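You operate a simulated robot arm through the tools that you are given. There is no shell and no other tool. Be economical: measure what you need, move in short steps, check, and stop when the job is done.

You are at the controls of a simulated robot arm. One attempt, no reset.

TASK
Wind the part-wound band back off the plain stack and stand it on the narrow dark mat.
Fine: free the PULL screw to wind back and tighten it again; the other two stacks stay.

Only the result counts: the job must be done as asked and must still hold three seconds after the hand-in. Knocking over, shifting, dropping, spilling or breaking anything else fails it.

THE ROBOT
A 7-joint arm with a two-finger parallel gripper, fixed in place. Base frame: the origin is at the foot of the arm, x ahead of it, y to its left, z up; the work surface is at about z = 80.3. Units: cm, rad, N and s.
Its first joint turns from -2.897 to 2.897 rad. Payload 4.4 kg.
Tool frame: the origin (TCP) lies between the finger pads and is the grasp point; the fingertips stand 2.3 cm ahead of it; z points along the fingers, y is the line along which they close. The gripper opens to 9.4 cm. The fingers are 3.8 cm wide and 1 cm thick; the gripper's body (5.4 by 9.6 cm) begins 3.9 cm behind the TCP.
Orientation is told as [roll, pitch, yaw] about the base's x, y, z axes, in that order, counted from this pose: with the fingers straight down and closing along the base's y, the tool's x points along the base's -x, its y along +y and its z along -z.

THE INTERFACE
- The arm moves only by the tool move_arm. Its argument "rows" is a list of rows, each an object (a shift or turn left out is 0, a gripper value left out holds the last) with "angular": the turn, a rotation vector about the tool's x, y, z in rad, a list of three; "offset": the shift along the tool's x, y, z in cm, a list of three; "claw": the gripper command, from -1 (fully open) to 1 (shut), values between in proportion. In form: [{"angular": [rx, ry, rz], "offset": [dx, dy, dz], "claw": claw}, ...]. A call has 1 to 20 rows; each row shifts and turns the commanded pose from where the row before left it, along the tool's axes as they then stand. Each row takes 0.2 s and may step no farther than 5 cm and 0.15 rad from the row before; otherwise, or with a gripper value out of range, the whole call is refused. A pose out of reach is approached as far as the arm can. The call stops where the force on the tool passes 50 N (or 10 N more than at its start, if that is more) or the arm is blocked; 0.2 s more then pass. The fingers move at their own pace (about 7.2 cm/s each) and stop on an object; they squeeze with about 41 N. The grip force told is the motor's: it shows also when the fingers shut on nothing. Time passes only in rows, and 0.2 s behind the last, so rows that do not move let the fingers close. The reply holds the time, the measured pose of the TCP, the force on the tool along the base axes, the opening and the grip force, in the units named above and with some noise, and new pictures: "views" is both (left out), scene, wrist or none.
- Cameras (640 x 400 px; columns grow to the right, rows downward): "scene" is fixed at [21.76, 49.91, 139.21]; the picture's right is [-0.47, -0.89, 0.00], its down [-0.33, 0.17, -0.93] and it looks along [0.82, -0.43, -0.37] (base axes); focal length 308 px, centre (320, 200). "wrist" rides on the gripper at [-3.9, 0, -4.4] in the tool frame; the picture's right is [0.00, -1.00, 0.00], its down [0.97, 0.00, -0.24] and it looks along [0.24, 0.00, 0.97] (tool axes); focal length 218 px, centre (320, 200). There is no depth. A picture from a camera that has moved, and an enlarged one, comes with that camera's place and axes in the base frame and with its lens.
- zoom(camera, box): a new picture of the part [left, top, right, bottom] of that camera's present view, enlarged. No time passes.
- sign_off(): hands the job in; it is judged then, once.

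Go step by step. Nothing tells you positions but the pictures and the camera data: compare them with the known pose of the tool, close in by small moves and look again before you grip or let go. The budget is 120 turns and 170 pictures, counting those below and the enlarged ones. Unless the task says otherwise, let go and move clear before handing in, and close with one line.

The tools are called as a command line: name --argument value ..., lists and objects as JSON in quotes. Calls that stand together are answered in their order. move_arm: Moves the arm, as the interface text tells. Its arguments: {"type":"object","properties":{"rows":{"type":"array","items":{"type":"object","properties":{"angular":{"type":"array","items":{"type":"number"}},"offset":{"type":"array","items":{"type":"number"}},"claw":{"type":"number"}}}},"views":{"type":"string","enum":["both","scene","wrist","none"]}},"required":["rows"]} The other tools are called the same way: zoom (camera, box) takes an enlarged picture of a part of a camera's view; sign_off () hands the job in.

At the start:

```text
clock: 0.0
tcp_pos: [84.02, -7.21, 120.88]
ee_rot: [-0.001, 0.001, -0.001]
ft_force: [0.4, 0.1, 0.1]
opening: 9.39
grasp_force: 0.0
```

scene: 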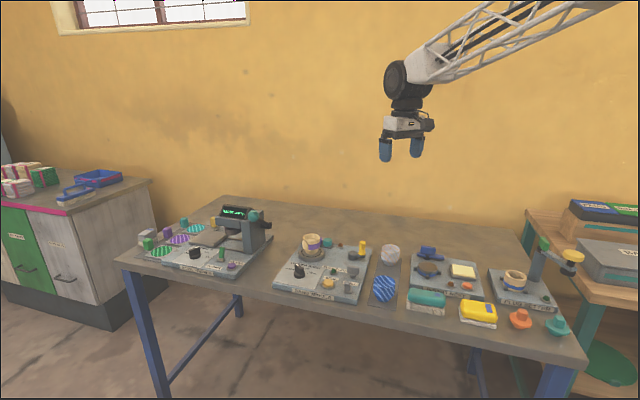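
wrist: 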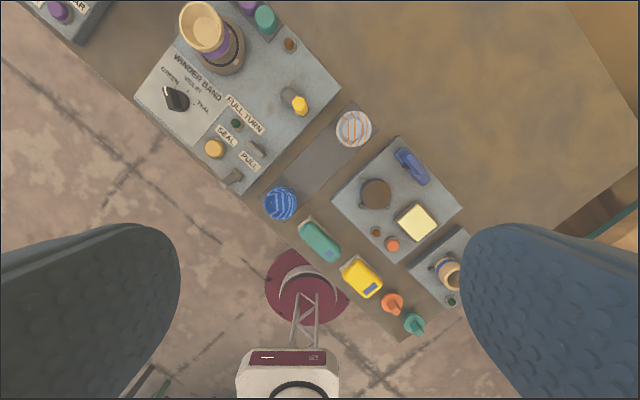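

I see a table with several fixtures: a winder panel with labels (WINDER BAND, FULL TURN, SEAL, PULL), mats and stacks. I'll zoom in to read the details.

zoom --camera "wrist" --box '[120, 0, 360, 220]'

zoom --camera "scene" --box '[260, 220, 420, 320]'

zoom --camera "scene" --box '[120, 190, 280, 290]'

zoom --camera "scene" --box '[400, 230, 600, 350]'

```text
1.82 times, centred on (240, 110) of wrist
camera zoom: at [87.98, -7.31, 125.29], right [0.0, -1.0, 0.0], down [-0.97, 0.0, 0.24], along [-0.24, 0.0, -0.97], focal length 397 px, centre (466, 364)
```

zoom: 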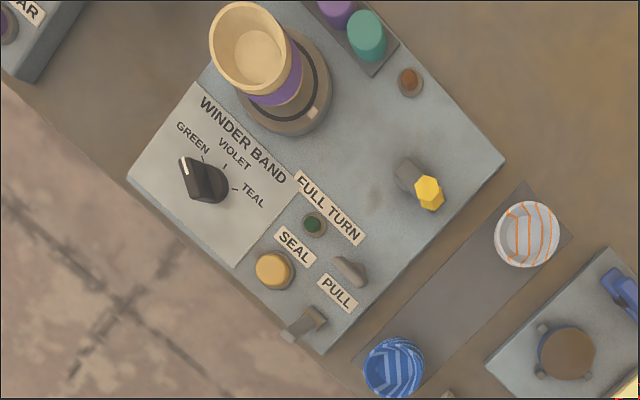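

```text
4.00 times, centred on (340, 270) of scene
camera zoom: at [21.76, 49.91, 139.21], right [-0.47, -0.89, 0.0], down [-0.33, 0.17, -0.93], along [0.82, -0.43, -0.37], focal length 1234 px, centre (240, -80)
```

zoom: 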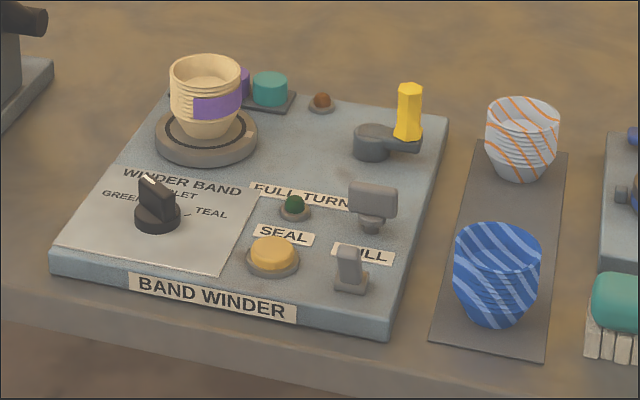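

```text
4.00 times, centred on (200, 240) of scene
camera zoom: at [21.76, 49.91, 139.21], right [-0.47, -0.89, 0.0], down [-0.33, 0.17, -0.93], along [0.82, -0.43, -0.37], focal length 1234 px, centre (800, 40)
```

zoom: 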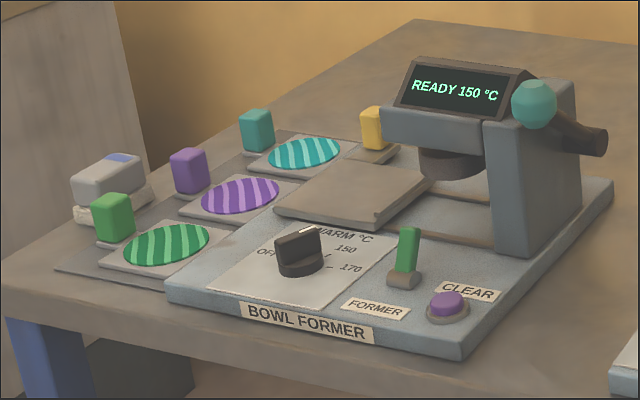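

```text
3.20 times, centred on (500, 290) of scene
camera zoom: at [21.76, 49.91, 139.21], right [-0.47, -0.89, 0.0], down [-0.33, 0.17, -0.93], along [0.82, -0.43, -0.37], focal length 987 px, centre (-256, -88)
```

zoom: 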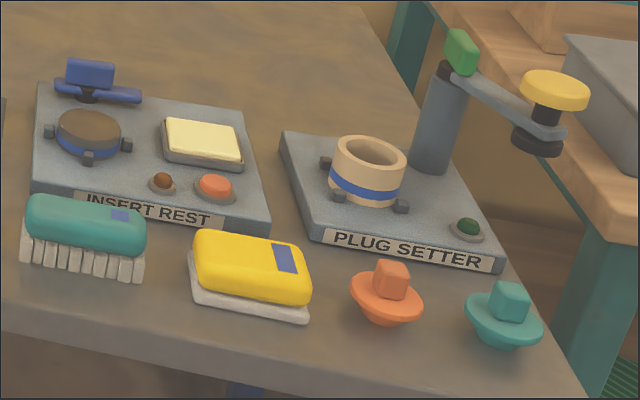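

The violet-banded plain stack is on the winder at the turntable, around (102, 10). The yellow hex crank is near (94, -4), and the mat runs from (91, -13) to (78, 0) with a gap in the middle. I need to tell which piece is the PULL screw, so I'll bring the wrist camera closer.

move_arm --rows '[{"offset": [0, 2.6, 3]}, {"offset": [0, 2.6, 3]}, {"offset": [0, 2.6, 3]}, {"offset": [0, 2.6, 3]}, {"offset": [0, 2.6, 3]}]' --views "wrist"

zoom --camera "scene" --box '[310, 235, 370, 300]'

```text
clock: 1.2
tcp_pos: [84.09, 5.71, 105.9]
ee_rot: [0.001, -0.002, 0.002]
ft_force: [0.9, 0.2, -0.1]
opening: 9.41
grasp_force: 0.1
camera wrist: at [87.83, 5.53, 110.31], right [0.0, -1.0, 0.0], down [-0.97, 0.0, 0.24], along [-0.24, 0.0, -0.97], focal length 218 px, centre (320, 200)
```

wrist: 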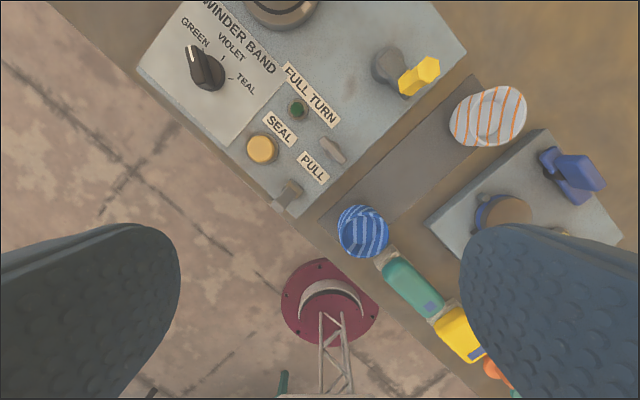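

```text
6.15 times, centred on (340, 268) of scene
camera zoom: at [21.76, 49.91, 139.21], right [-0.47, -0.89, 0.0], down [-0.33, 0.17, -0.93], along [0.82, -0.43, -0.37], focal length 1898 px, centre (197, -215)
```

zoom: 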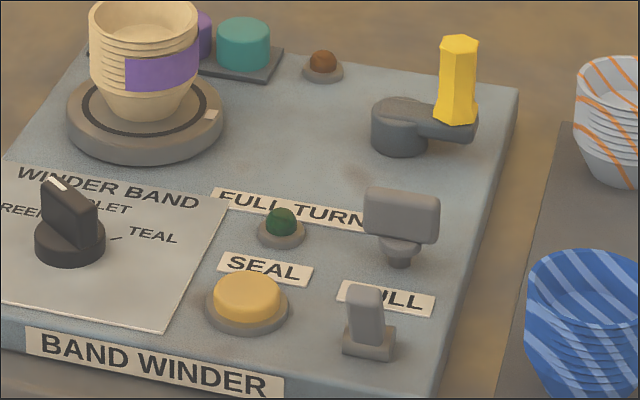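

The thumb screw with the wing is near (87.4, 4.1), and its wing lies along the (1, 1) direction, so I take it as the PULL screw. The small upright toggle is at (82, 9). I'll go above the screw, turn 45° and part-close the fingers.

move_arm --rows '[{"offset": [-0.83, -0.4, 3.3], "claw": 0.15}, {"offset": [-0.83, -0.4, 3.3]}, {"offset": [-0.83, -0.4, 3.3]}, {"offset": [-0.83, -0.4, 3.3]}, {"angular": [0, 0, -0.131]}, {"angular": [0, 0, -0.131]}, {"angular": [0, 0, -0.131]}, {"angular": [0, 0, -0.131]}, {"angular": [0, 0, -0.131]}, {"angular": [0, 0, -0.13]}]'

zoom --camera "scene" --box '[290, 220, 390, 300]'

```text
clock: 3.4
tcp_pos: [87.63, 4.36, 92.64]
ee_rot: [-0.002, 0.0, 0.789]
ft_force: [0.0, -0.1, 0.0]
opening: 4.01
grasp_force: 0.0
camera wrist: at [90.17, 6.88, 97.08], right [0.71, -0.71, 0.0], down [-0.69, -0.69, 0.24], along [-0.17, -0.17, -0.97], focal length 218 px, centre (320, 200)
```

scene: 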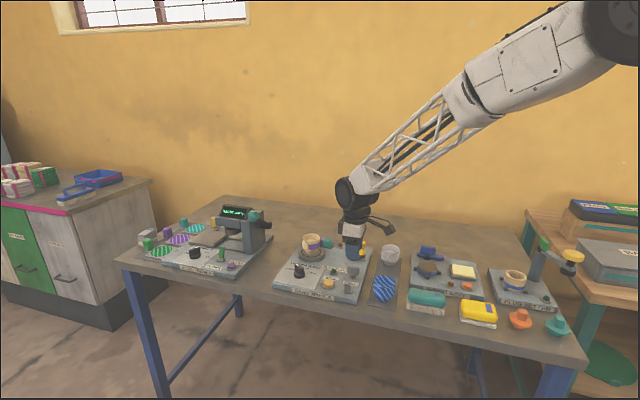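
wrist: 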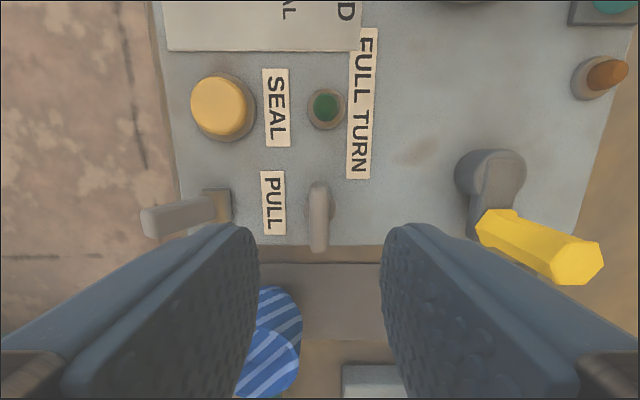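

```text
5.00 times, centred on (340, 260) of scene
camera zoom: at [21.76, 49.91, 139.21], right [-0.47, -0.89, 0.0], down [-0.33, 0.17, -0.93], along [0.82, -0.43, -0.37], focal length 1542 px, centre (220, -100)
```

zoom: 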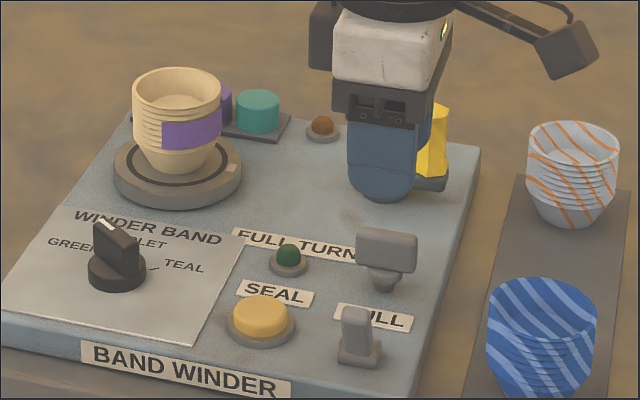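

The wing is centred between the fingers, about 0.3 cm off along tool x. I'll lower over it and check before gripping.

move_arm --rows '[{"offset": [0.3, 0.1, 2.4]}, {"offset": [0, 0, 2.4]}, {"offset": [0, 0, 2.2]}, {"offset": [0, 0, 0]}]' --views "wrist"

zoom --camera "scene" --box '[310, 220, 390, 300]'

```text
clock: 4.4
tcp_pos: [87.15, 4.0, 85.6]
ee_rot: [0.001, -0.003, 0.786]
ft_force: [0.4, -0.4, 0.3]
opening: 4.0
grasp_force: 0.0
camera wrist: at [89.89, 6.7, 89.99], right [0.71, -0.71, 0.0], down [-0.69, -0.69, 0.24], along [-0.17, -0.17, -0.97], focal length 218 px, centre (320, 200)
```

wrist: 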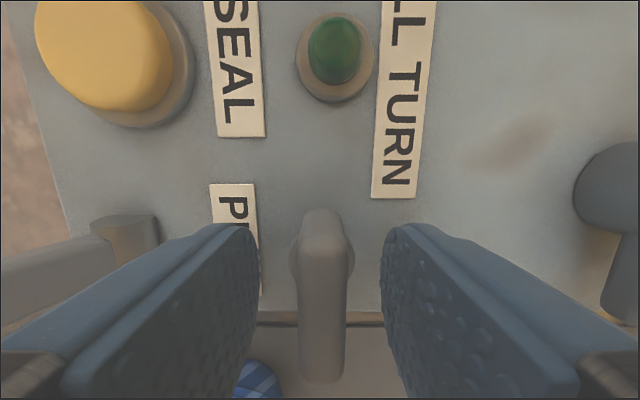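

```text
5.00 times, centred on (350, 260) of scene
camera zoom: at [21.76, 49.91, 139.21], right [-0.47, -0.89, 0.0], down [-0.33, 0.17, -0.93], along [0.82, -0.43, -0.37], focal length 1542 px, centre (170, -100)
```

zoom: 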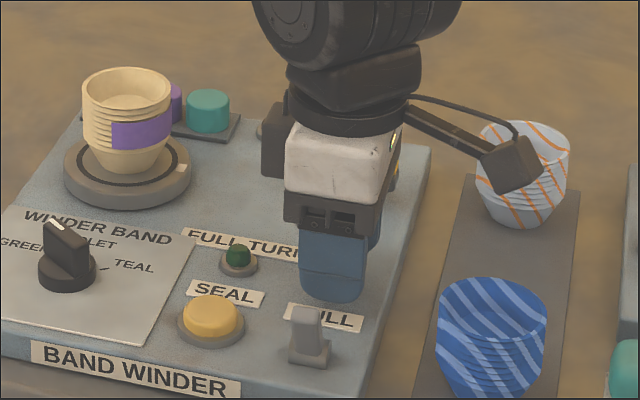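

The fingers straddle the wing. I'll grip it and turn it gently counter-clockwise, which should loosen it.

move_arm --rows '[{"claw": 1}, {"claw": 1}, {"claw": 1}, {"angular": [0, 0, -0.13]}, {"angular": [0, 0, -0.13]}]' --views "wrist"

```text
clock: 5.6
tcp_pos: [87.3, 3.91, 85.65]
ee_rot: [-0.002, -0.003, 1.047]
ft_force: [37.4, -20.2, -19.3]
opening: 2.19
grasp_force: 44.9
camera wrist: at [89.17, 7.24, 90.0], right [0.87, -0.5, 0.0], down [-0.49, -0.84, 0.24], along [-0.12, -0.21, -0.97], focal length 218 px, centre (320, 200)
```

wrist: 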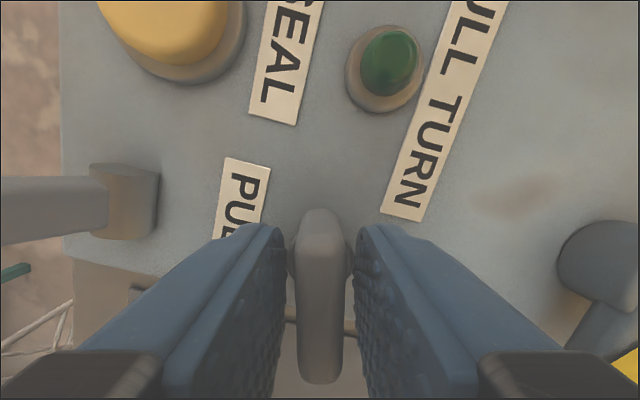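

The screw turned with the fingers, but the tips are clamped on its collar (2.2 cm) with side force. I'll let go, rise a little to grip the wing itself, and recentre.

move_arm --rows '[{"claw": 0.35}, {"claw": 0.35}, {"offset": [0, 0, -0.8]}, {"offset": [0, 0, 0]}]' --views "wrist"

```text
clock: 6.6
tcp_pos: [87.17, 4.19, 86.39]
ee_rot: [-0.001, 0.0, 1.044]
ft_force: [-0.2, 0.5, 0.1]
opening: 3.03
grasp_force: 0.0
camera wrist: at [89.07, 7.36, 90.87], right [0.87, -0.5, 0.0], down [-0.49, -0.84, 0.24], along [-0.12, -0.21, -0.97], focal length 218 px, centre (320, 200)
```

wrist: 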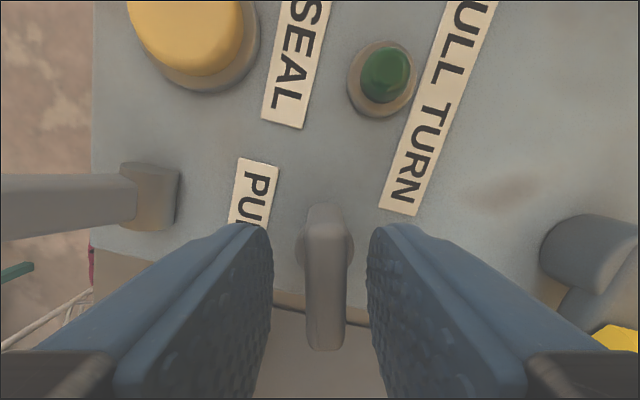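

The wing stayed turned, so it rotates freely that way. I'll shift 0.15 cm and grip the wing higher.

move_arm --rows '[{"offset": [0, -0.15, 0]}, {"claw": 1}, {"claw": 1}, {"claw": 1}]' --views "none"

```text
clock: 7.6
tcp_pos: [87.39, 4.11, 86.46]
ee_rot: [0.0, 0.001, 1.047]
ft_force: [-5.0, 2.8, 2.4]
opening: 1.09
grasp_force: 44.6
```

Now the fingers hold the wing (1.1 cm) with little side force. I'll keep turning counter-clockwise.

move_arm --rows '[{"angular": [0, 0, -0.13]}, {"angular": [0, 0, -0.13]}, {"angular": [0, 0, -0.13]}, {"angular": [0, 0, -0.13]}, {"angular": [0, 0, -0.13]}, {"angular": [0, 0, -0.13]}]' --views "both"

```text
clock: 9.0
tcp_pos: [87.34, 4.04, 86.53]
ee_rot: [-0.002, 0.001, 1.782]
ft_force: [17.9, -1.6, -9.0]
opening: 1.07
grasp_force: 44.7
stopped in row 6: the force on the tool passed its limit (the readings are from after the stop); the commanded pose is now the measured one
camera wrist: at [86.58, 7.71, 90.85], right [0.98, 0.21, 0.0], down [0.2, -0.95, 0.24], along [0.05, -0.23, -0.97], focal length 218 px, centre (320, 200)
```

scene: 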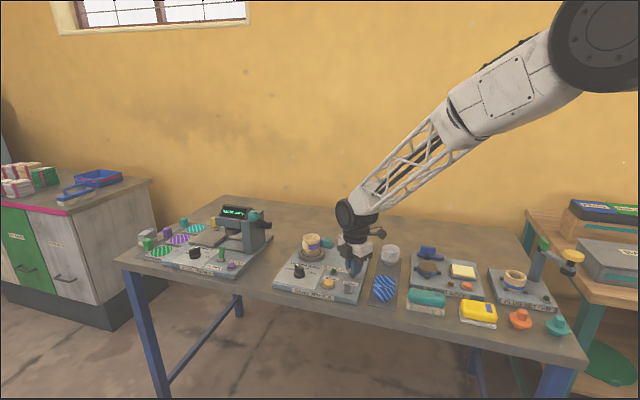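
wrist: 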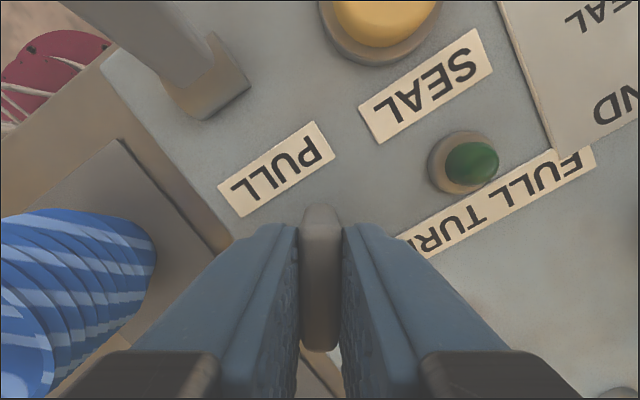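

It reached a stop after about 1 rad (57°), so I take the screw as freed. I'll open, rise and look.

move_arm --rows '[{"claw": 0.35}, {"claw": 0.35}, {"offset": [0, 0, -3.5]}, {"offset": [0, 0, -4]}, {"offset": [0, 0, -4]}, {"offset": [0, 0, -4]}]' --views "wrist"

zoom --camera "scene" --box '[290, 220, 390, 300]'

```text
clock: 10.4
tcp_pos: [87.45, 4.2, 101.79]
ee_rot: [0.001, 0.0, 1.782]
ft_force: [0.7, -0.5, -0.3]
opening: 3.06
grasp_force: 0.0
camera wrist: at [86.57, 7.87, 106.24], right [0.98, 0.21, 0.0], down [0.2, -0.95, 0.24], along [0.05, -0.23, -0.97], focal length 218 px, centre (320, 200)
```

wrist: 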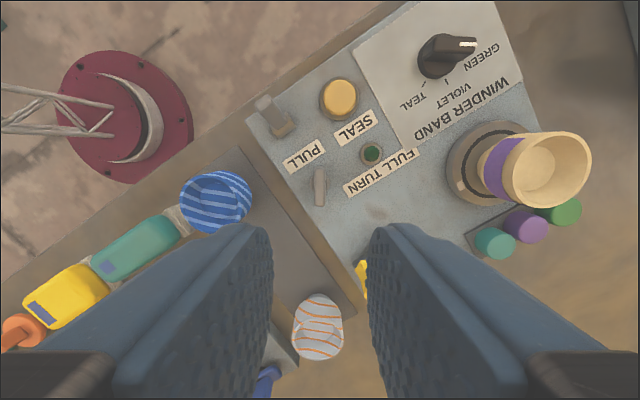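

```text
5.00 times, centred on (340, 260) of scene
camera zoom: at [21.76, 49.91, 139.21], right [-0.47, -0.89, 0.0], down [-0.33, 0.17, -0.93], along [0.82, -0.43, -0.37], focal length 1542 px, centre (220, -100)
```

zoom: 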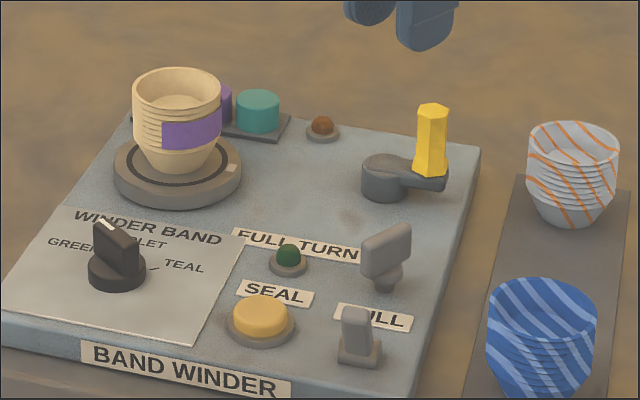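

The screw has visibly turned. The crank hub is near (96.4, -1.9) with its handle near (94.2, -4.0), and the plain stack is at about (103, 10), near the reach limit. I'll turn back to yaw 0 at a safe height and test the reach near the crank.

move_arm --rows '[{"angular": [0, 0, 0.137]}, {"angular": [0, 0, 0.137]}, {"angular": [0, 0, 0.137]}, {"angular": [0, 0, 0.137]}, {"angular": [0, 0, 0.137]}, {"angular": [0, 0, 0.137]}, {"angular": [0, 0, 0.137]}, {"angular": [0, 0, 0.137]}, {"angular": [0, 0, 0.137]}, {"angular": [0, 0, 0.137]}, {"angular": [0, 0, 0.137]}, {"angular": [0, 0, 0.137]}, {"angular": [0, 0, 0.137]}, {"offset": [-2.3, -2.7, 2]}, {"offset": [-2.3, -2.7, 2]}, {"offset": [-2.3, -2.7, 2]}]' --views "wrist"

```text
clock: 13.8
tcp_pos: [94.34, -4.03, 96.04]
ee_rot: [0.001, -0.002, 0.001]
ft_force: [-0.7, -0.9, 1.6]
opening: 3.05
grasp_force: 0.1
camera wrist: at [98.16, -4.09, 100.49], right [0.0, -1.0, 0.0], down [-0.97, 0.0, 0.24], along [-0.24, 0.0, -0.97], focal length 218 px, centre (320, 200)
```

wrist: 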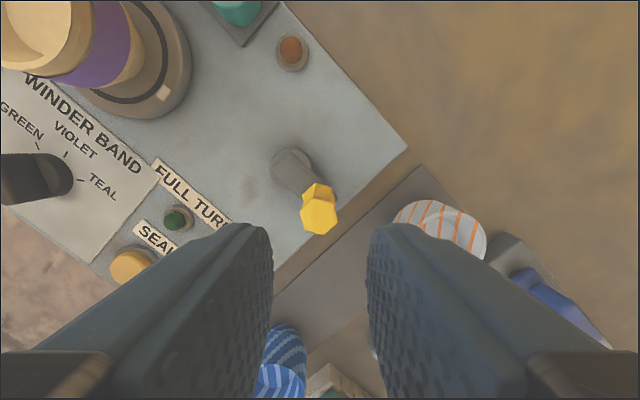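

The handle is at about (94.5, -4.0) with its top near z 88.6, and the hub is at about (96.7, -2.0), giving a radius of 3 cm. Before gripping I'll test the outward reach here.

move_arm --rows '[{"offset": [-3, 2, 2]}, {"offset": [-3, 0, 2]}, {"offset": [0, 0, 0]}]' --views "none"

```text
clock: 14.6
tcp_pos: [100.28, -2.13, 92.06]
ee_rot: [0.0, -0.001, 0.0]
ft_force: [-0.3, 0.7, -0.1]
opening: 3.05
grasp_force: 0.1
```

It reaches x = 100 with the tool straight down, so the crank circle is within reach. I'll go back over the handle, lower and grip it.

move_arm --rows '[{"offset": [2.9, -0.95, -2]}, {"offset": [2.9, -0.95, -1]}, {"offset": [0, 0, 2.5]}, {"offset": [0, 0, 2.5]}, {"offset": [0, 0, 2.3]}]' --views "both"

zoom --camera "scene" --box '[290, 220, 390, 300]'

```text
clock: 15.8
tcp_pos: [94.57, -4.05, 87.73]
ee_rot: [0.0, -0.004, 0.0]
ft_force: [0.7, 0.2, -0.5]
opening: 3.05
grasp_force: 0.0
camera wrist: at [98.38, -4.1, 92.15], right [0.0, -1.0, 0.0], down [-0.97, 0.0, 0.24], along [-0.24, 0.0, -0.97], focal length 218 px, centre (320, 200)
```

scene: 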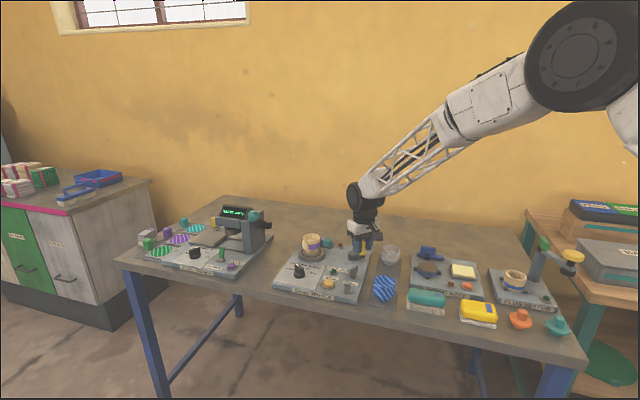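
wrist: 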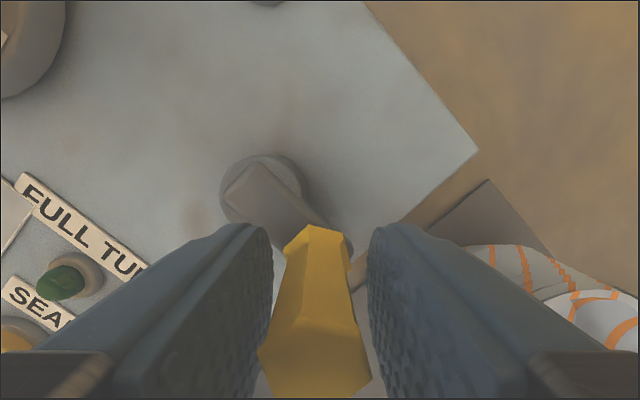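

```text
5.00 times, centred on (340, 260) of scene
camera zoom: at [21.76, 49.91, 139.21], right [-0.47, -0.89, 0.0], down [-0.33, 0.17, -0.93], along [0.82, -0.43, -0.37], focal length 1542 px, centre (220, -100)
```

zoom: 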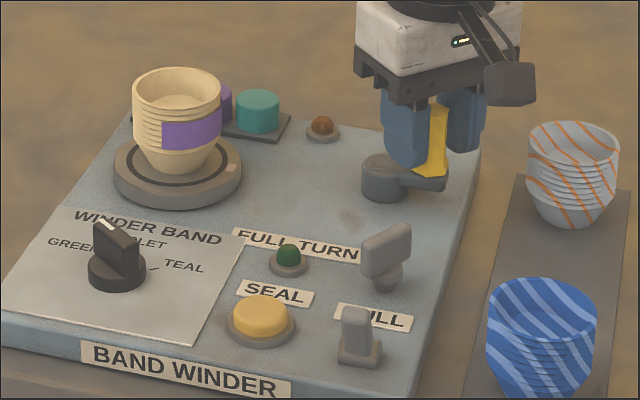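

The handle sits between the pads, so I'll grip it and turn the crank about 0.4 rad counter-clockwise to see which way the band moves.

move_arm --rows '[{"claw": 1}, {"claw": 1}, {"claw": 1}, {"offset": [-0.304, -0.293, 0], "angular": [0, 0, -0.14]}, {"offset": [-0.304, -0.293, 0], "angular": [0, 0, -0.14]}, {"offset": [-0.304, -0.293, 0], "angular": [0, 0, -0.14]}]' --views "none"

zoom --camera "scene" --box '[290, 220, 390, 300]'

```text
clock: 17.2
tcp_pos: [95.52, -4.4, 87.62]
ee_rot: [0.0, -0.002, 0.423]
ft_force: [11.3, 34.2, 4.0]
opening: 2.16
grasp_force: 45.2
```

```text
5.00 times, centred on (340, 260) of scene
camera zoom: at [21.76, 49.91, 139.21], right [-0.47, -0.89, 0.0], down [-0.33, 0.17, -0.93], along [0.82, -0.43, -0.37], focal length 1542 px, centre (220, -100)
```

zoom: 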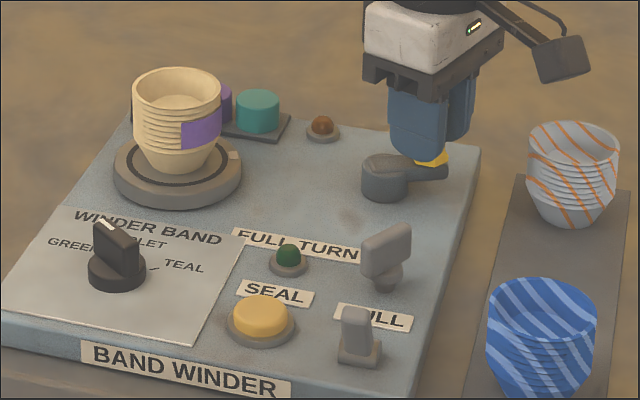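

The band's free end moved toward the feed side and it got shorter, so counter-clockwise winds back. The side force says my radius is slightly large. I'll correct inward and continue in short arcs.

move_arm --rows '[{"offset": [-0.26, 0.235, 0]}, {"offset": [-0.28, -0.27, 0], "angular": [0, 0, -0.14]}, {"offset": [-0.28, -0.27, 0], "angular": [0, 0, -0.14]}, {"offset": [-0.28, -0.27, 0], "angular": [0, 0, -0.14]}]' --views "wrist"

zoom --camera "scene" --box '[290, 220, 390, 300]'

```text
clock: 18.2
tcp_pos: [96.86, -4.78, 87.73]
ee_rot: [0.0, 0.0, 0.844]
ft_force: [0.0, -6.7, -1.5]
opening: 2.16
grasp_force: 45.3
camera wrist: at [99.4, -1.93, 92.11], right [0.75, -0.67, 0.0], down [-0.65, -0.72, 0.24], along [-0.16, -0.18, -0.97], focal length 218 px, centre (320, 200)
```

wrist: 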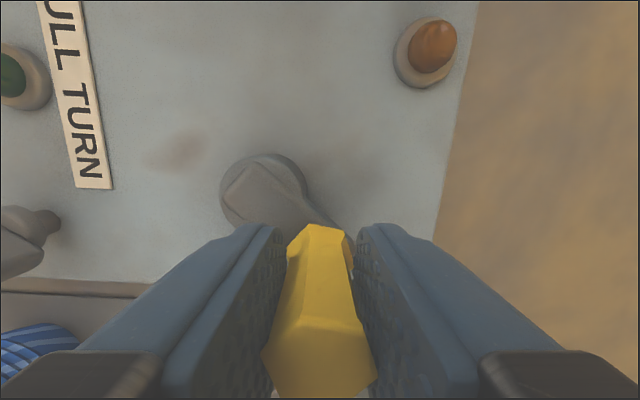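

```text
5.00 times, centred on (340, 260) of scene
camera zoom: at [21.76, 49.91, 139.21], right [-0.47, -0.89, 0.0], down [-0.33, 0.17, -0.93], along [0.82, -0.43, -0.37], focal length 1542 px, centre (220, -100)
```

zoom: 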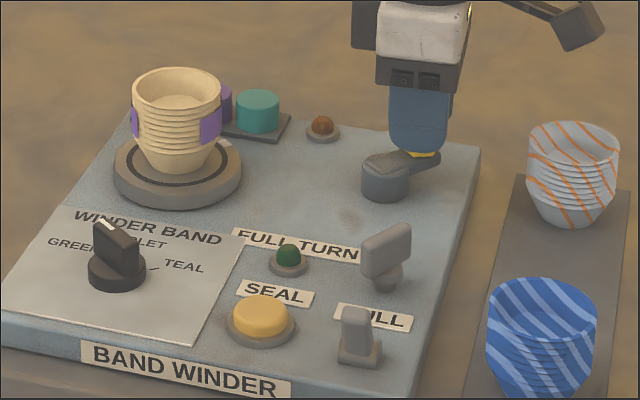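

Now violet shows at the left limb too, so the band may simply be turning with the stack or growing. I'll zoom in closely before going on.

zoom --camera "scene" --box '[305, 228, 345, 256]'

```text
14.29 times, centred on (325, 242) of scene
camera zoom: at [21.76, 49.91, 139.21], right [-0.47, -0.89, 0.0], down [-0.33, 0.17, -0.93], along [0.82, -0.43, -0.37], focal length 4406 px, centre (249, -400)
```

zoom: 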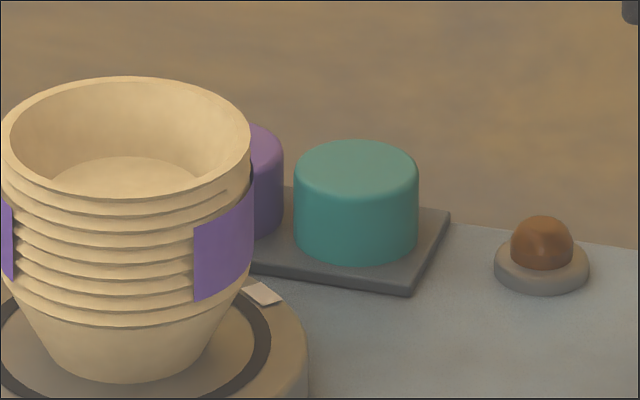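

I'll let go of the crank, rise, and look at the whole band from above.

move_arm --rows '[{"claw": 0.3}, {"claw": 0.3}, {"offset": [0, 0, -4]}, {"offset": [0, 0, -4]}, {"angular": [0, 0, 0.14], "offset": [0, 0, -2]}, {"angular": [0, 0, 0.14]}, {"angular": [0, 0, 0.14]}, {"angular": [0, 0, 0.14]}, {"angular": [0, 0, 0.14]}, {"angular": [0, 0, 0.144]}, {"offset": [0, 5, -2]}, {"offset": [0, 5, -2]}, {"offset": [-1, 3, 0]}]' --views "wrist"

zoom --camera "scene" --box '[290, 220, 390, 300]'

```text
refused: row 11 steps farther than a row can; nothing moved
```

```text
5.00 times, centred on (340, 260) of scene
camera zoom: at [21.76, 49.91, 139.21], right [-0.47, -0.89, 0.0], down [-0.33, 0.17, -0.93], along [0.82, -0.43, -0.37], focal length 1542 px, centre (220, -100)
```

zoom: 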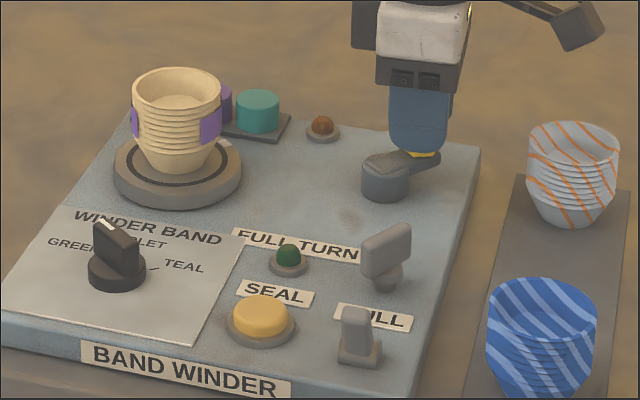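

One row was too long, so I'm repeating it with shorter steps.

move_arm --rows '[{"claw": 0.3}, {"claw": 0.3}, {"offset": [0, 0, -4]}, {"offset": [0, 0, -4]}, {"angular": [0, 0, 0.14], "offset": [0, 0, -2]}, {"angular": [0, 0, 0.14]}, {"angular": [0, 0, 0.14]}, {"angular": [0, 0, 0.14]}, {"angular": [0, 0, 0.14]}, {"angular": [0, 0, 0.144]}, {"offset": [0, 4.3, -2]}, {"offset": [0, 4.3, -2]}, {"offset": [-1, 4.3, 0]}]' --views "wrist"

zoom --camera "scene" --box '[290, 220, 390, 300]'

```text
clock: 21.0
tcp_pos: [97.9, 8.27, 101.94]
ee_rot: [-0.001, -0.002, -0.005]
ft_force: [-0.3, 1.1, 0.5]
opening: 3.29
grasp_force: 0.1
camera wrist: at [101.75, 8.13, 106.36], right [0.0, -1.0, 0.0], down [-0.97, 0.0, 0.24], along [-0.24, 0.0, -0.97], focal length 218 px, centre (320, 200)
```

wrist: 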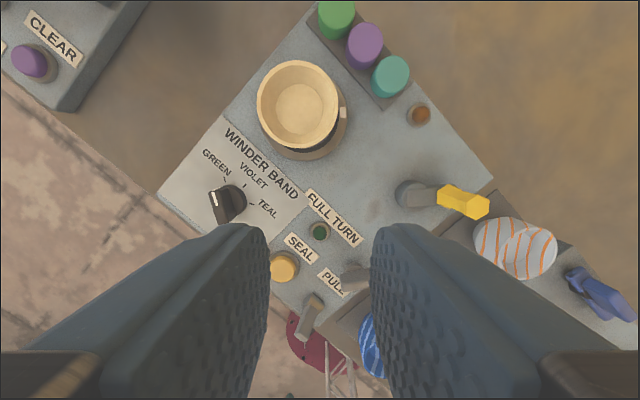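

```text
5.00 times, centred on (340, 260) of scene
camera zoom: at [21.76, 49.91, 139.21], right [-0.47, -0.89, 0.0], down [-0.33, 0.17, -0.93], along [0.82, -0.43, -0.37], focal length 1542 px, centre (220, -100)
```

zoom: 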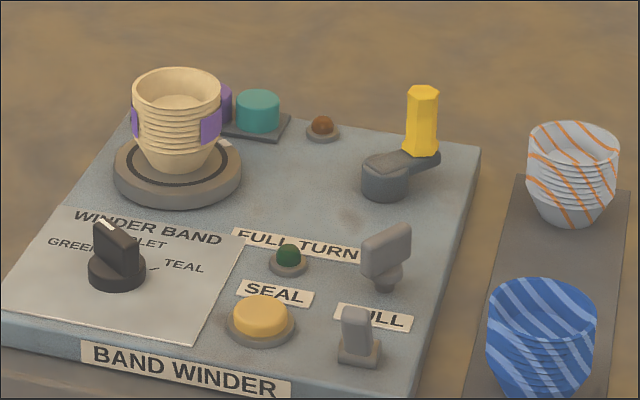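

The band is hidden under the taper from above. I'll tilt the wrist and look at the stack from the -y side.

move_arm --rows '[{"offset": [0, -4, 0], "angular": [-0.14, 0, 0]}, {"offset": [0, -4, 0], "angular": [-0.14, 0, 0]}, {"offset": [0, -4, 0], "angular": [-0.14, 0, 0]}, {"offset": [0, -3, 0], "angular": [-0.14, 0, 0]}, {"offset": [0, 0, 0], "angular": [-0.14, 0, 0]}, {"angular": [-0.14, 0, 0]}]' --views "wrist"

```text
clock: 22.4
tcp_pos: [97.74, -6.37, 98.87]
ee_rot: [0.842, -0.003, -0.003]
ft_force: [0.7, 0.1, 0.8]
opening: 3.31
grasp_force: 0.0
camera wrist: at [101.53, -9.68, 101.83], right [0.0, -0.67, -0.75], down [-0.97, -0.18, 0.16], along [-0.24, 0.72, -0.65], focal length 218 px, centre (320, 200)
```

wrist: 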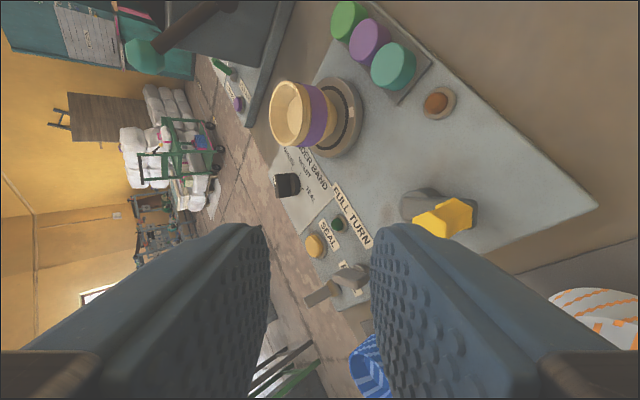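

zoom --camera "wrist" --box '[250, 60, 380, 170]'

zoom --camera "scene" --box '[305, 228, 345, 256]'

```text
3.64 times, centred on (315, 115) of wrist
camera zoom: at [101.53, -9.68, 101.83], right [0.0, -0.67, -0.75], down [-0.97, -0.18, 0.16], along [-0.24, 0.72, -0.65], focal length 794 px, centre (338, 509)
```

zoom: 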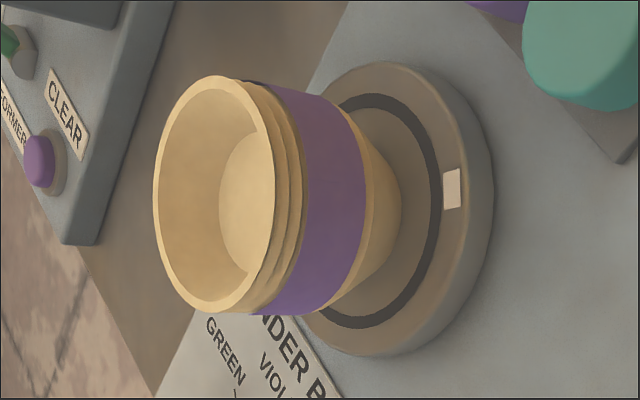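

```text
14.29 times, centred on (325, 242) of scene
camera zoom: at [21.76, 49.91, 139.21], right [-0.47, -0.89, 0.0], down [-0.33, 0.17, -0.93], along [0.82, -0.43, -0.37], focal length 4406 px, centre (249, -400)
```

zoom: 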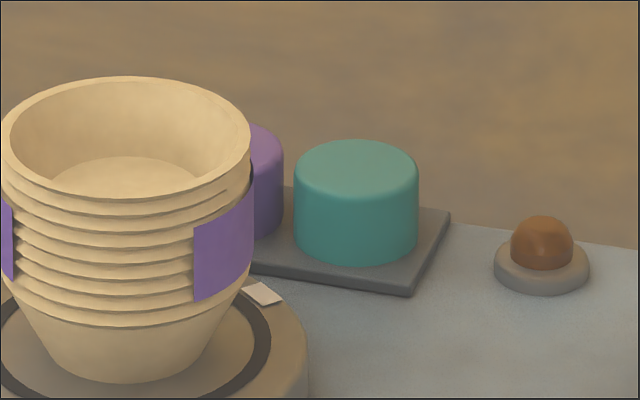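

Both band ends can now be seen from the scene camera, so a small further turn will show whether the arc shrinks or grows. I'll straighten up and hover over the handle again.

move_arm --rows '[{"angular": [0.14, 0, 0]}, {"angular": [0.14, 0, 0]}, {"angular": [0.14, 0, 0]}, {"angular": [0.14, 0, 0]}, {"angular": [0.14, 0, 0]}, {"angular": [0.142, 0, 0]}, {"offset": [0.88, 1.6, 2]}, {"offset": [0, 0, 3], "angular": [0, 0, 0.1]}, {"angular": [0, 0, 0.1]}, {"offset": [0, 0, 0]}]' --views "wrist"

```text
clock: 24.6
tcp_pos: [96.89, -4.77, 93.86]
ee_rot: [-0.001, -0.003, -0.203]
ft_force: [-1.1, -0.2, 0.2]
opening: 3.31
grasp_force: 0.0
camera wrist: at [100.67, -5.69, 98.22], right [-0.2, -0.98, 0.0], down [-0.95, 0.2, 0.24], along [-0.23, 0.05, -0.97], focal length 218 px, centre (320, 200)
```

wrist: 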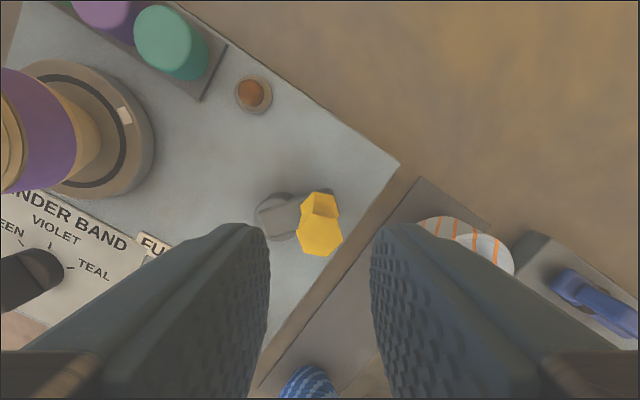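

The handle is centred, so I'll lower, grip, and turn 0.42 rad further to compare the band ends.

move_arm --rows '[{"offset": [0, 0, 3.1]}, {"offset": [0, 0, 3.1]}, {"claw": 1}, {"claw": 1}, {"claw": 1}, {"offset": [-0.384, 0.107, 0], "angular": [0, 0, -0.14]}, {"offset": [-0.384, 0.107, 0], "angular": [0, 0, -0.14]}, {"offset": [-0.384, 0.107, 0], "angular": [0, 0, -0.14]}]' --views "none"

zoom --camera "scene" --box '[300, 222, 348, 256]'

```text
clock: 26.4
tcp_pos: [97.99, -4.39, 87.66]
ee_rot: [-0.003, -0.001, 0.22]
ft_force: [-22.3, 38.4, -10.1]
opening: 2.05
grasp_force: 45.2
```

```text
11.76 times, centred on (324, 239) of scene
camera zoom: at [21.76, 49.91, 139.21], right [-0.47, -0.89, 0.0], down [-0.33, 0.17, -0.93], along [0.82, -0.43, -0.37], focal length 3629 px, centre (273, -259)
```

zoom: 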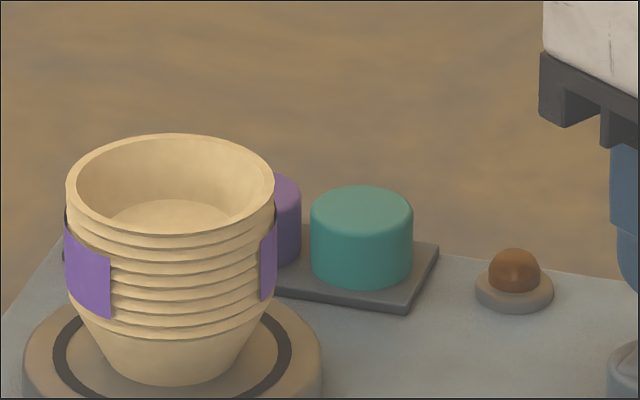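

The arc looks unchanged (about 265°): both ends moved together, so counter-clockwise isn't shortening it. I'll ease inward and turn clockwise past the start to see what that does.

move_arm --rows '[{"offset": [0.06, 0.29, 0]}, {"offset": [0.385, -0.05, 0], "angular": [0, 0, 0.14]}, {"offset": [0.385, -0.05, 0], "angular": [0, 0, 0.14]}, {"offset": [0.385, -0.05, 0], "angular": [0, 0, 0.14]}, {"offset": [0.385, -0.05, 0], "angular": [0, 0, 0.14]}]' --views "none"

zoom --camera "scene" --box '[300, 222, 348, 256]'

```text
clock: 27.4
tcp_pos: [96.76, -4.84, 87.5]
ee_rot: [-0.002, -0.002, -0.151]
ft_force: [2.1, -13.6, -0.1]
opening: 2.06
grasp_force: 45.0
stopped in row 4: the force on the tool passed its limit (the readings are from after the stop); the commanded pose is now the measured one
```

```text
11.76 times, centred on (324, 239) of scene
camera zoom: at [21.76, 49.91, 139.21], right [-0.47, -0.89, 0.0], down [-0.33, 0.17, -0.93], along [0.82, -0.43, -0.37], focal length 3629 px, centre (273, -259)
```

zoom: 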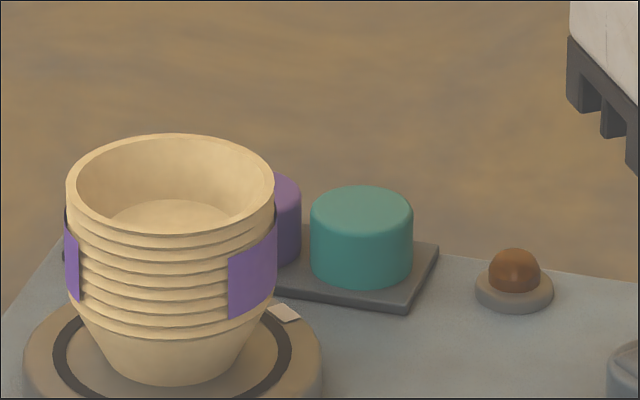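

The turn was stopped by side force from a small radius error. I've refitted the hub to (96.5, -2.0) with radius 2.8 cm, and will continue clockwise with that path.

move_arm --rows '[{"offset": [0.389, -0.068, 0], "angular": [0, 0, 0.14]}, {"offset": [0.389, -0.068, 0], "angular": [0, 0, 0.14]}, {"offset": [0.389, -0.068, 0], "angular": [0, 0, 0.14]}, {"offset": [0.389, -0.068, 0], "angular": [0, 0, 0.14]}]' --views "none"

zoom --camera "scene" --box '[300, 222, 396, 290]'

```text
clock: 28.4
tcp_pos: [95.29, -4.51, 87.54]
ee_rot: [-0.002, 0.0, -0.714]
ft_force: [-16.3, -33.9, 3.7]
opening: 2.04
grasp_force: 45.0
```

```text
5.88 times, centred on (348, 256) of scene
camera zoom: at [21.76, 49.91, 139.21], right [-0.47, -0.89, 0.0], down [-0.33, 0.17, -0.93], along [0.82, -0.43, -0.37], focal length 1814 px, centre (155, -129)
```

zoom: 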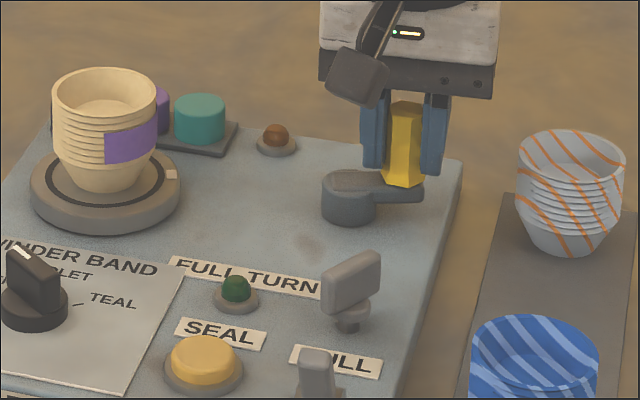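

Clockwise turns too. Refitting from the forces puts the hub nearer (96.15, -1.9) with radius 2.87, so I'll keep turning clockwise past the start point and watch the band.

move_arm --rows '[{"offset": [-0.05, -0.14, 0]}, {"offset": [0.381, -0.129, 0], "angular": [0, 0, 0.14]}, {"offset": [0.381, -0.129, 0], "angular": [0, 0, 0.14]}, {"offset": [0.381, -0.129, 0], "angular": [0, 0, 0.14]}, {"offset": [0.381, -0.129, 0], "angular": [0, 0, 0.14]}, {"offset": [0.381, -0.129, 0], "angular": [0, 0, 0.14]}, {"offset": [0.381, -0.129, 0], "angular": [0, 0, 0.14]}]' --views "none"

zoom --camera "scene" --box '[300, 222, 396, 290]'

```text
clock: 29.5
tcp_pos: [94.18, -3.46, 87.51]
ee_rot: [0.003, -0.004, -1.216]
ft_force: [14.2, 10.9, -7.1]
opening: 2.05
grasp_force: 44.8
stopped in row 5: the force on the tool passed its limit (the readings are from after the stop); the commanded pose is now the measured one
```

```text
5.88 times, centred on (348, 256) of scene
camera zoom: at [21.76, 49.91, 139.21], right [-0.47, -0.89, 0.0], down [-0.33, 0.17, -0.93], along [0.82, -0.43, -0.37], focal length 1814 px, centre (155, -129)
```

zoom: 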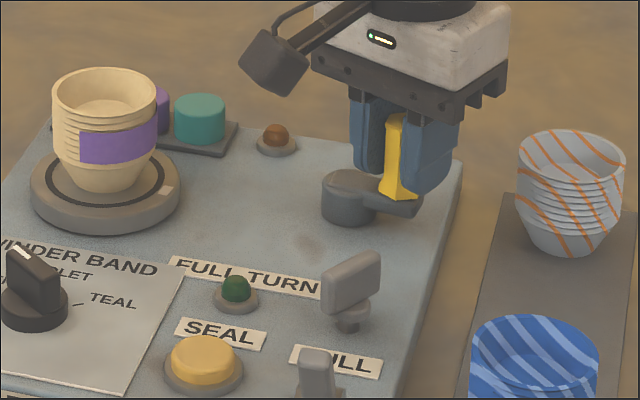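

The band turns rigidly both ways, so the PULL screw may not be fully free; I only turned it about 57° before the force limit. I'll release the crank and go back to the screw.

move_arm --rows '[{"claw": 0.3}, {"claw": 0.3}, {"offset": [0, 0, -3.5]}, {"offset": [0, 0, -3.5], "angular": [0, 0, 0.144]}, {"offset": [2.94, -1.7, 0]}, {"offset": [2.94, -1.7, 0]}, {"offset": [2.94, -1.7, 0]}, {"offset": [0, 0, 2.5]}]' --views "wrist"

zoom --camera "scene" --box '[300, 222, 396, 290]'

```text
clock: 31.3
tcp_pos: [87.09, 3.92, 92.17]
ee_rot: [0.004, -0.004, -1.359]
ft_force: [-0.7, -0.4, -0.1]
opening: 3.34
grasp_force: 0.0
camera wrist: at [87.87, 0.03, 96.6], right [-0.98, -0.21, 0.0], down [-0.21, 0.95, 0.24], along [-0.05, 0.23, -0.97], focal length 218 px, centre (320, 200)
```

wrist: 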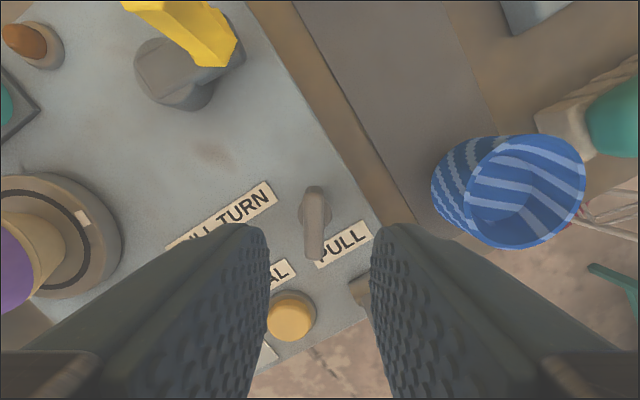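

```text
5.88 times, centred on (348, 256) of scene
camera zoom: at [21.76, 49.91, 139.21], right [-0.47, -0.89, 0.0], down [-0.33, 0.17, -0.93], along [0.82, -0.43, -0.37], focal length 1814 px, centre (155, -129)
```

zoom: 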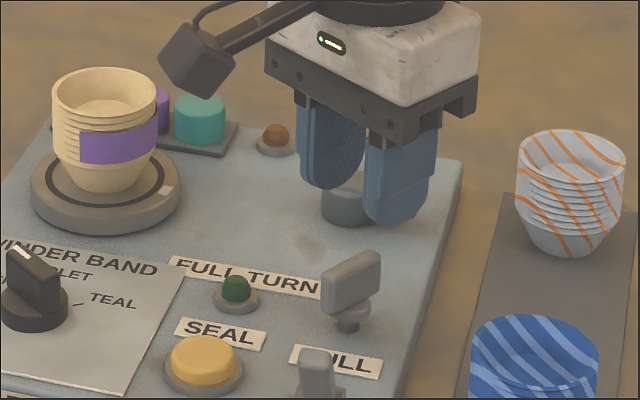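

move_arm --rows '[{"offset": [0.05, 0.26, 2.8]}, {"offset": [0, 0, 2.9]}, {"claw": 1}, {"claw": 1}, {"claw": 1}]' --views "none"

```text
clock: 32.5
tcp_pos: [87.48, 4.05, 86.33]
ee_rot: [0.004, -0.002, -1.361]
ft_force: [14.0, 3.5, -2.9]
opening: 1.09
grasp_force: 45.1
```

I have the wing again. I'll relieve the small side force and try turning further counter-clockwise.

move_arm --rows '[{"offset": [0, 0.12, 0]}, {"angular": [0, 0, -0.1]}, {"angular": [0, 0, -0.1]}, {"angular": [0, 0, -0.1]}, {"angular": [0, 0, -0.1]}, {"angular": [0, 0, -0.1]}, {"angular": [0, 0, -0.1]}]' --views "wrist"

```text
clock: 34.1
tcp_pos: [87.5, 4.12, 86.34]
ee_rot: [0.0, -0.004, -0.759]
ft_force: [-27.4, 9.3, 1.2]
opening: 1.19
grasp_force: 44.9
camera wrist: at [90.35, 1.28, 90.78], right [-0.69, -0.73, 0.0], down [-0.71, 0.67, 0.24], along [-0.17, 0.16, -0.97], focal length 218 px, centre (320, 200)
```

wrist: 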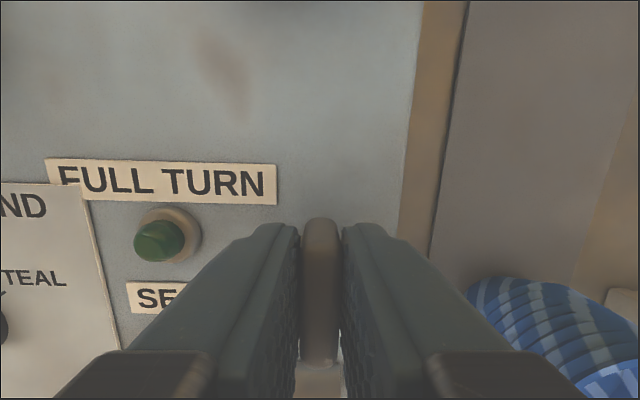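

It turned further (about 90° in all), so the earlier halt wasn't the end stop. I'll continue until it resists.

move_arm --rows '[{"offset": [0, 0.1, 0]}, {"angular": [0, 0, -0.1]}, {"angular": [0, 0, -0.1]}, {"angular": [0, 0, -0.1]}, {"angular": [0, 0, -0.1]}]' --views "wrist"

```text
clock: 35.3
tcp_pos: [87.72, 4.0, 86.44]
ee_rot: [-0.002, -0.005, -0.358]
ft_force: [16.7, -20.1, -17.3]
opening: 2.53
grasp_force: 45.0
camera wrist: at [91.41, 2.59, 90.87], right [-0.35, -0.94, 0.0], down [-0.91, 0.34, 0.23], along [-0.22, 0.08, -0.97], focal length 218 px, centre (320, 200)
```

wrist: 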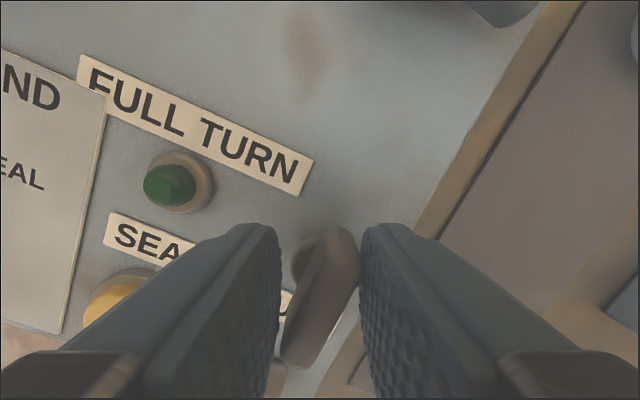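

The wing stopped at 90° from its start and the fingers slipped round it, so that is the end stop and the screw is now free. Back to the crank handle.

move_arm --rows '[{"claw": 0.3}, {"claw": 0.3}, {"offset": [0, 0, -3.5]}, {"offset": [0, 0, -3.5], "angular": [0, 0, -0.095]}, {"angular": [0, 0, -0.094]}, {"offset": [-2.54, -2.09, 0]}, {"offset": [-2.54, -2.09, 0]}, {"offset": [-2.54, -2.09, 0]}, {"offset": [0, 0, 0]}]' --views "wrist"

zoom --camera "scene" --box '[300, 222, 396, 290]'

```text
clock: 37.3
tcp_pos: [94.14, -3.44, 93.57]
ee_rot: [-0.003, -0.004, -0.171]
ft_force: [-0.5, -0.5, -0.1]
opening: 3.3
grasp_force: 0.0
camera wrist: at [97.93, -4.21, 97.96], right [-0.17, -0.99, 0.0], down [-0.96, 0.17, 0.24], along [-0.23, 0.04, -0.97], focal length 218 px, centre (320, 200)
```

wrist: 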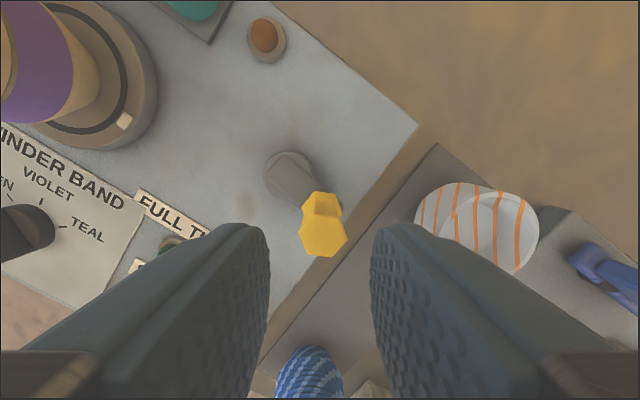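

```text
5.88 times, centred on (348, 256) of scene
camera zoom: at [21.76, 49.91, 139.21], right [-0.47, -0.89, 0.0], down [-0.33, 0.17, -0.93], along [0.82, -0.43, -0.37], focal length 1814 px, centre (155, -129)
```

zoom: 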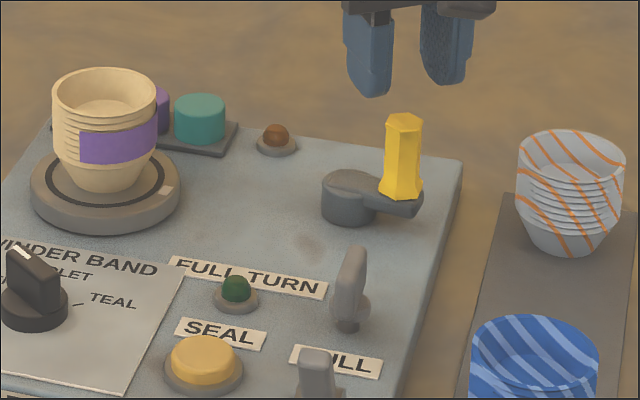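

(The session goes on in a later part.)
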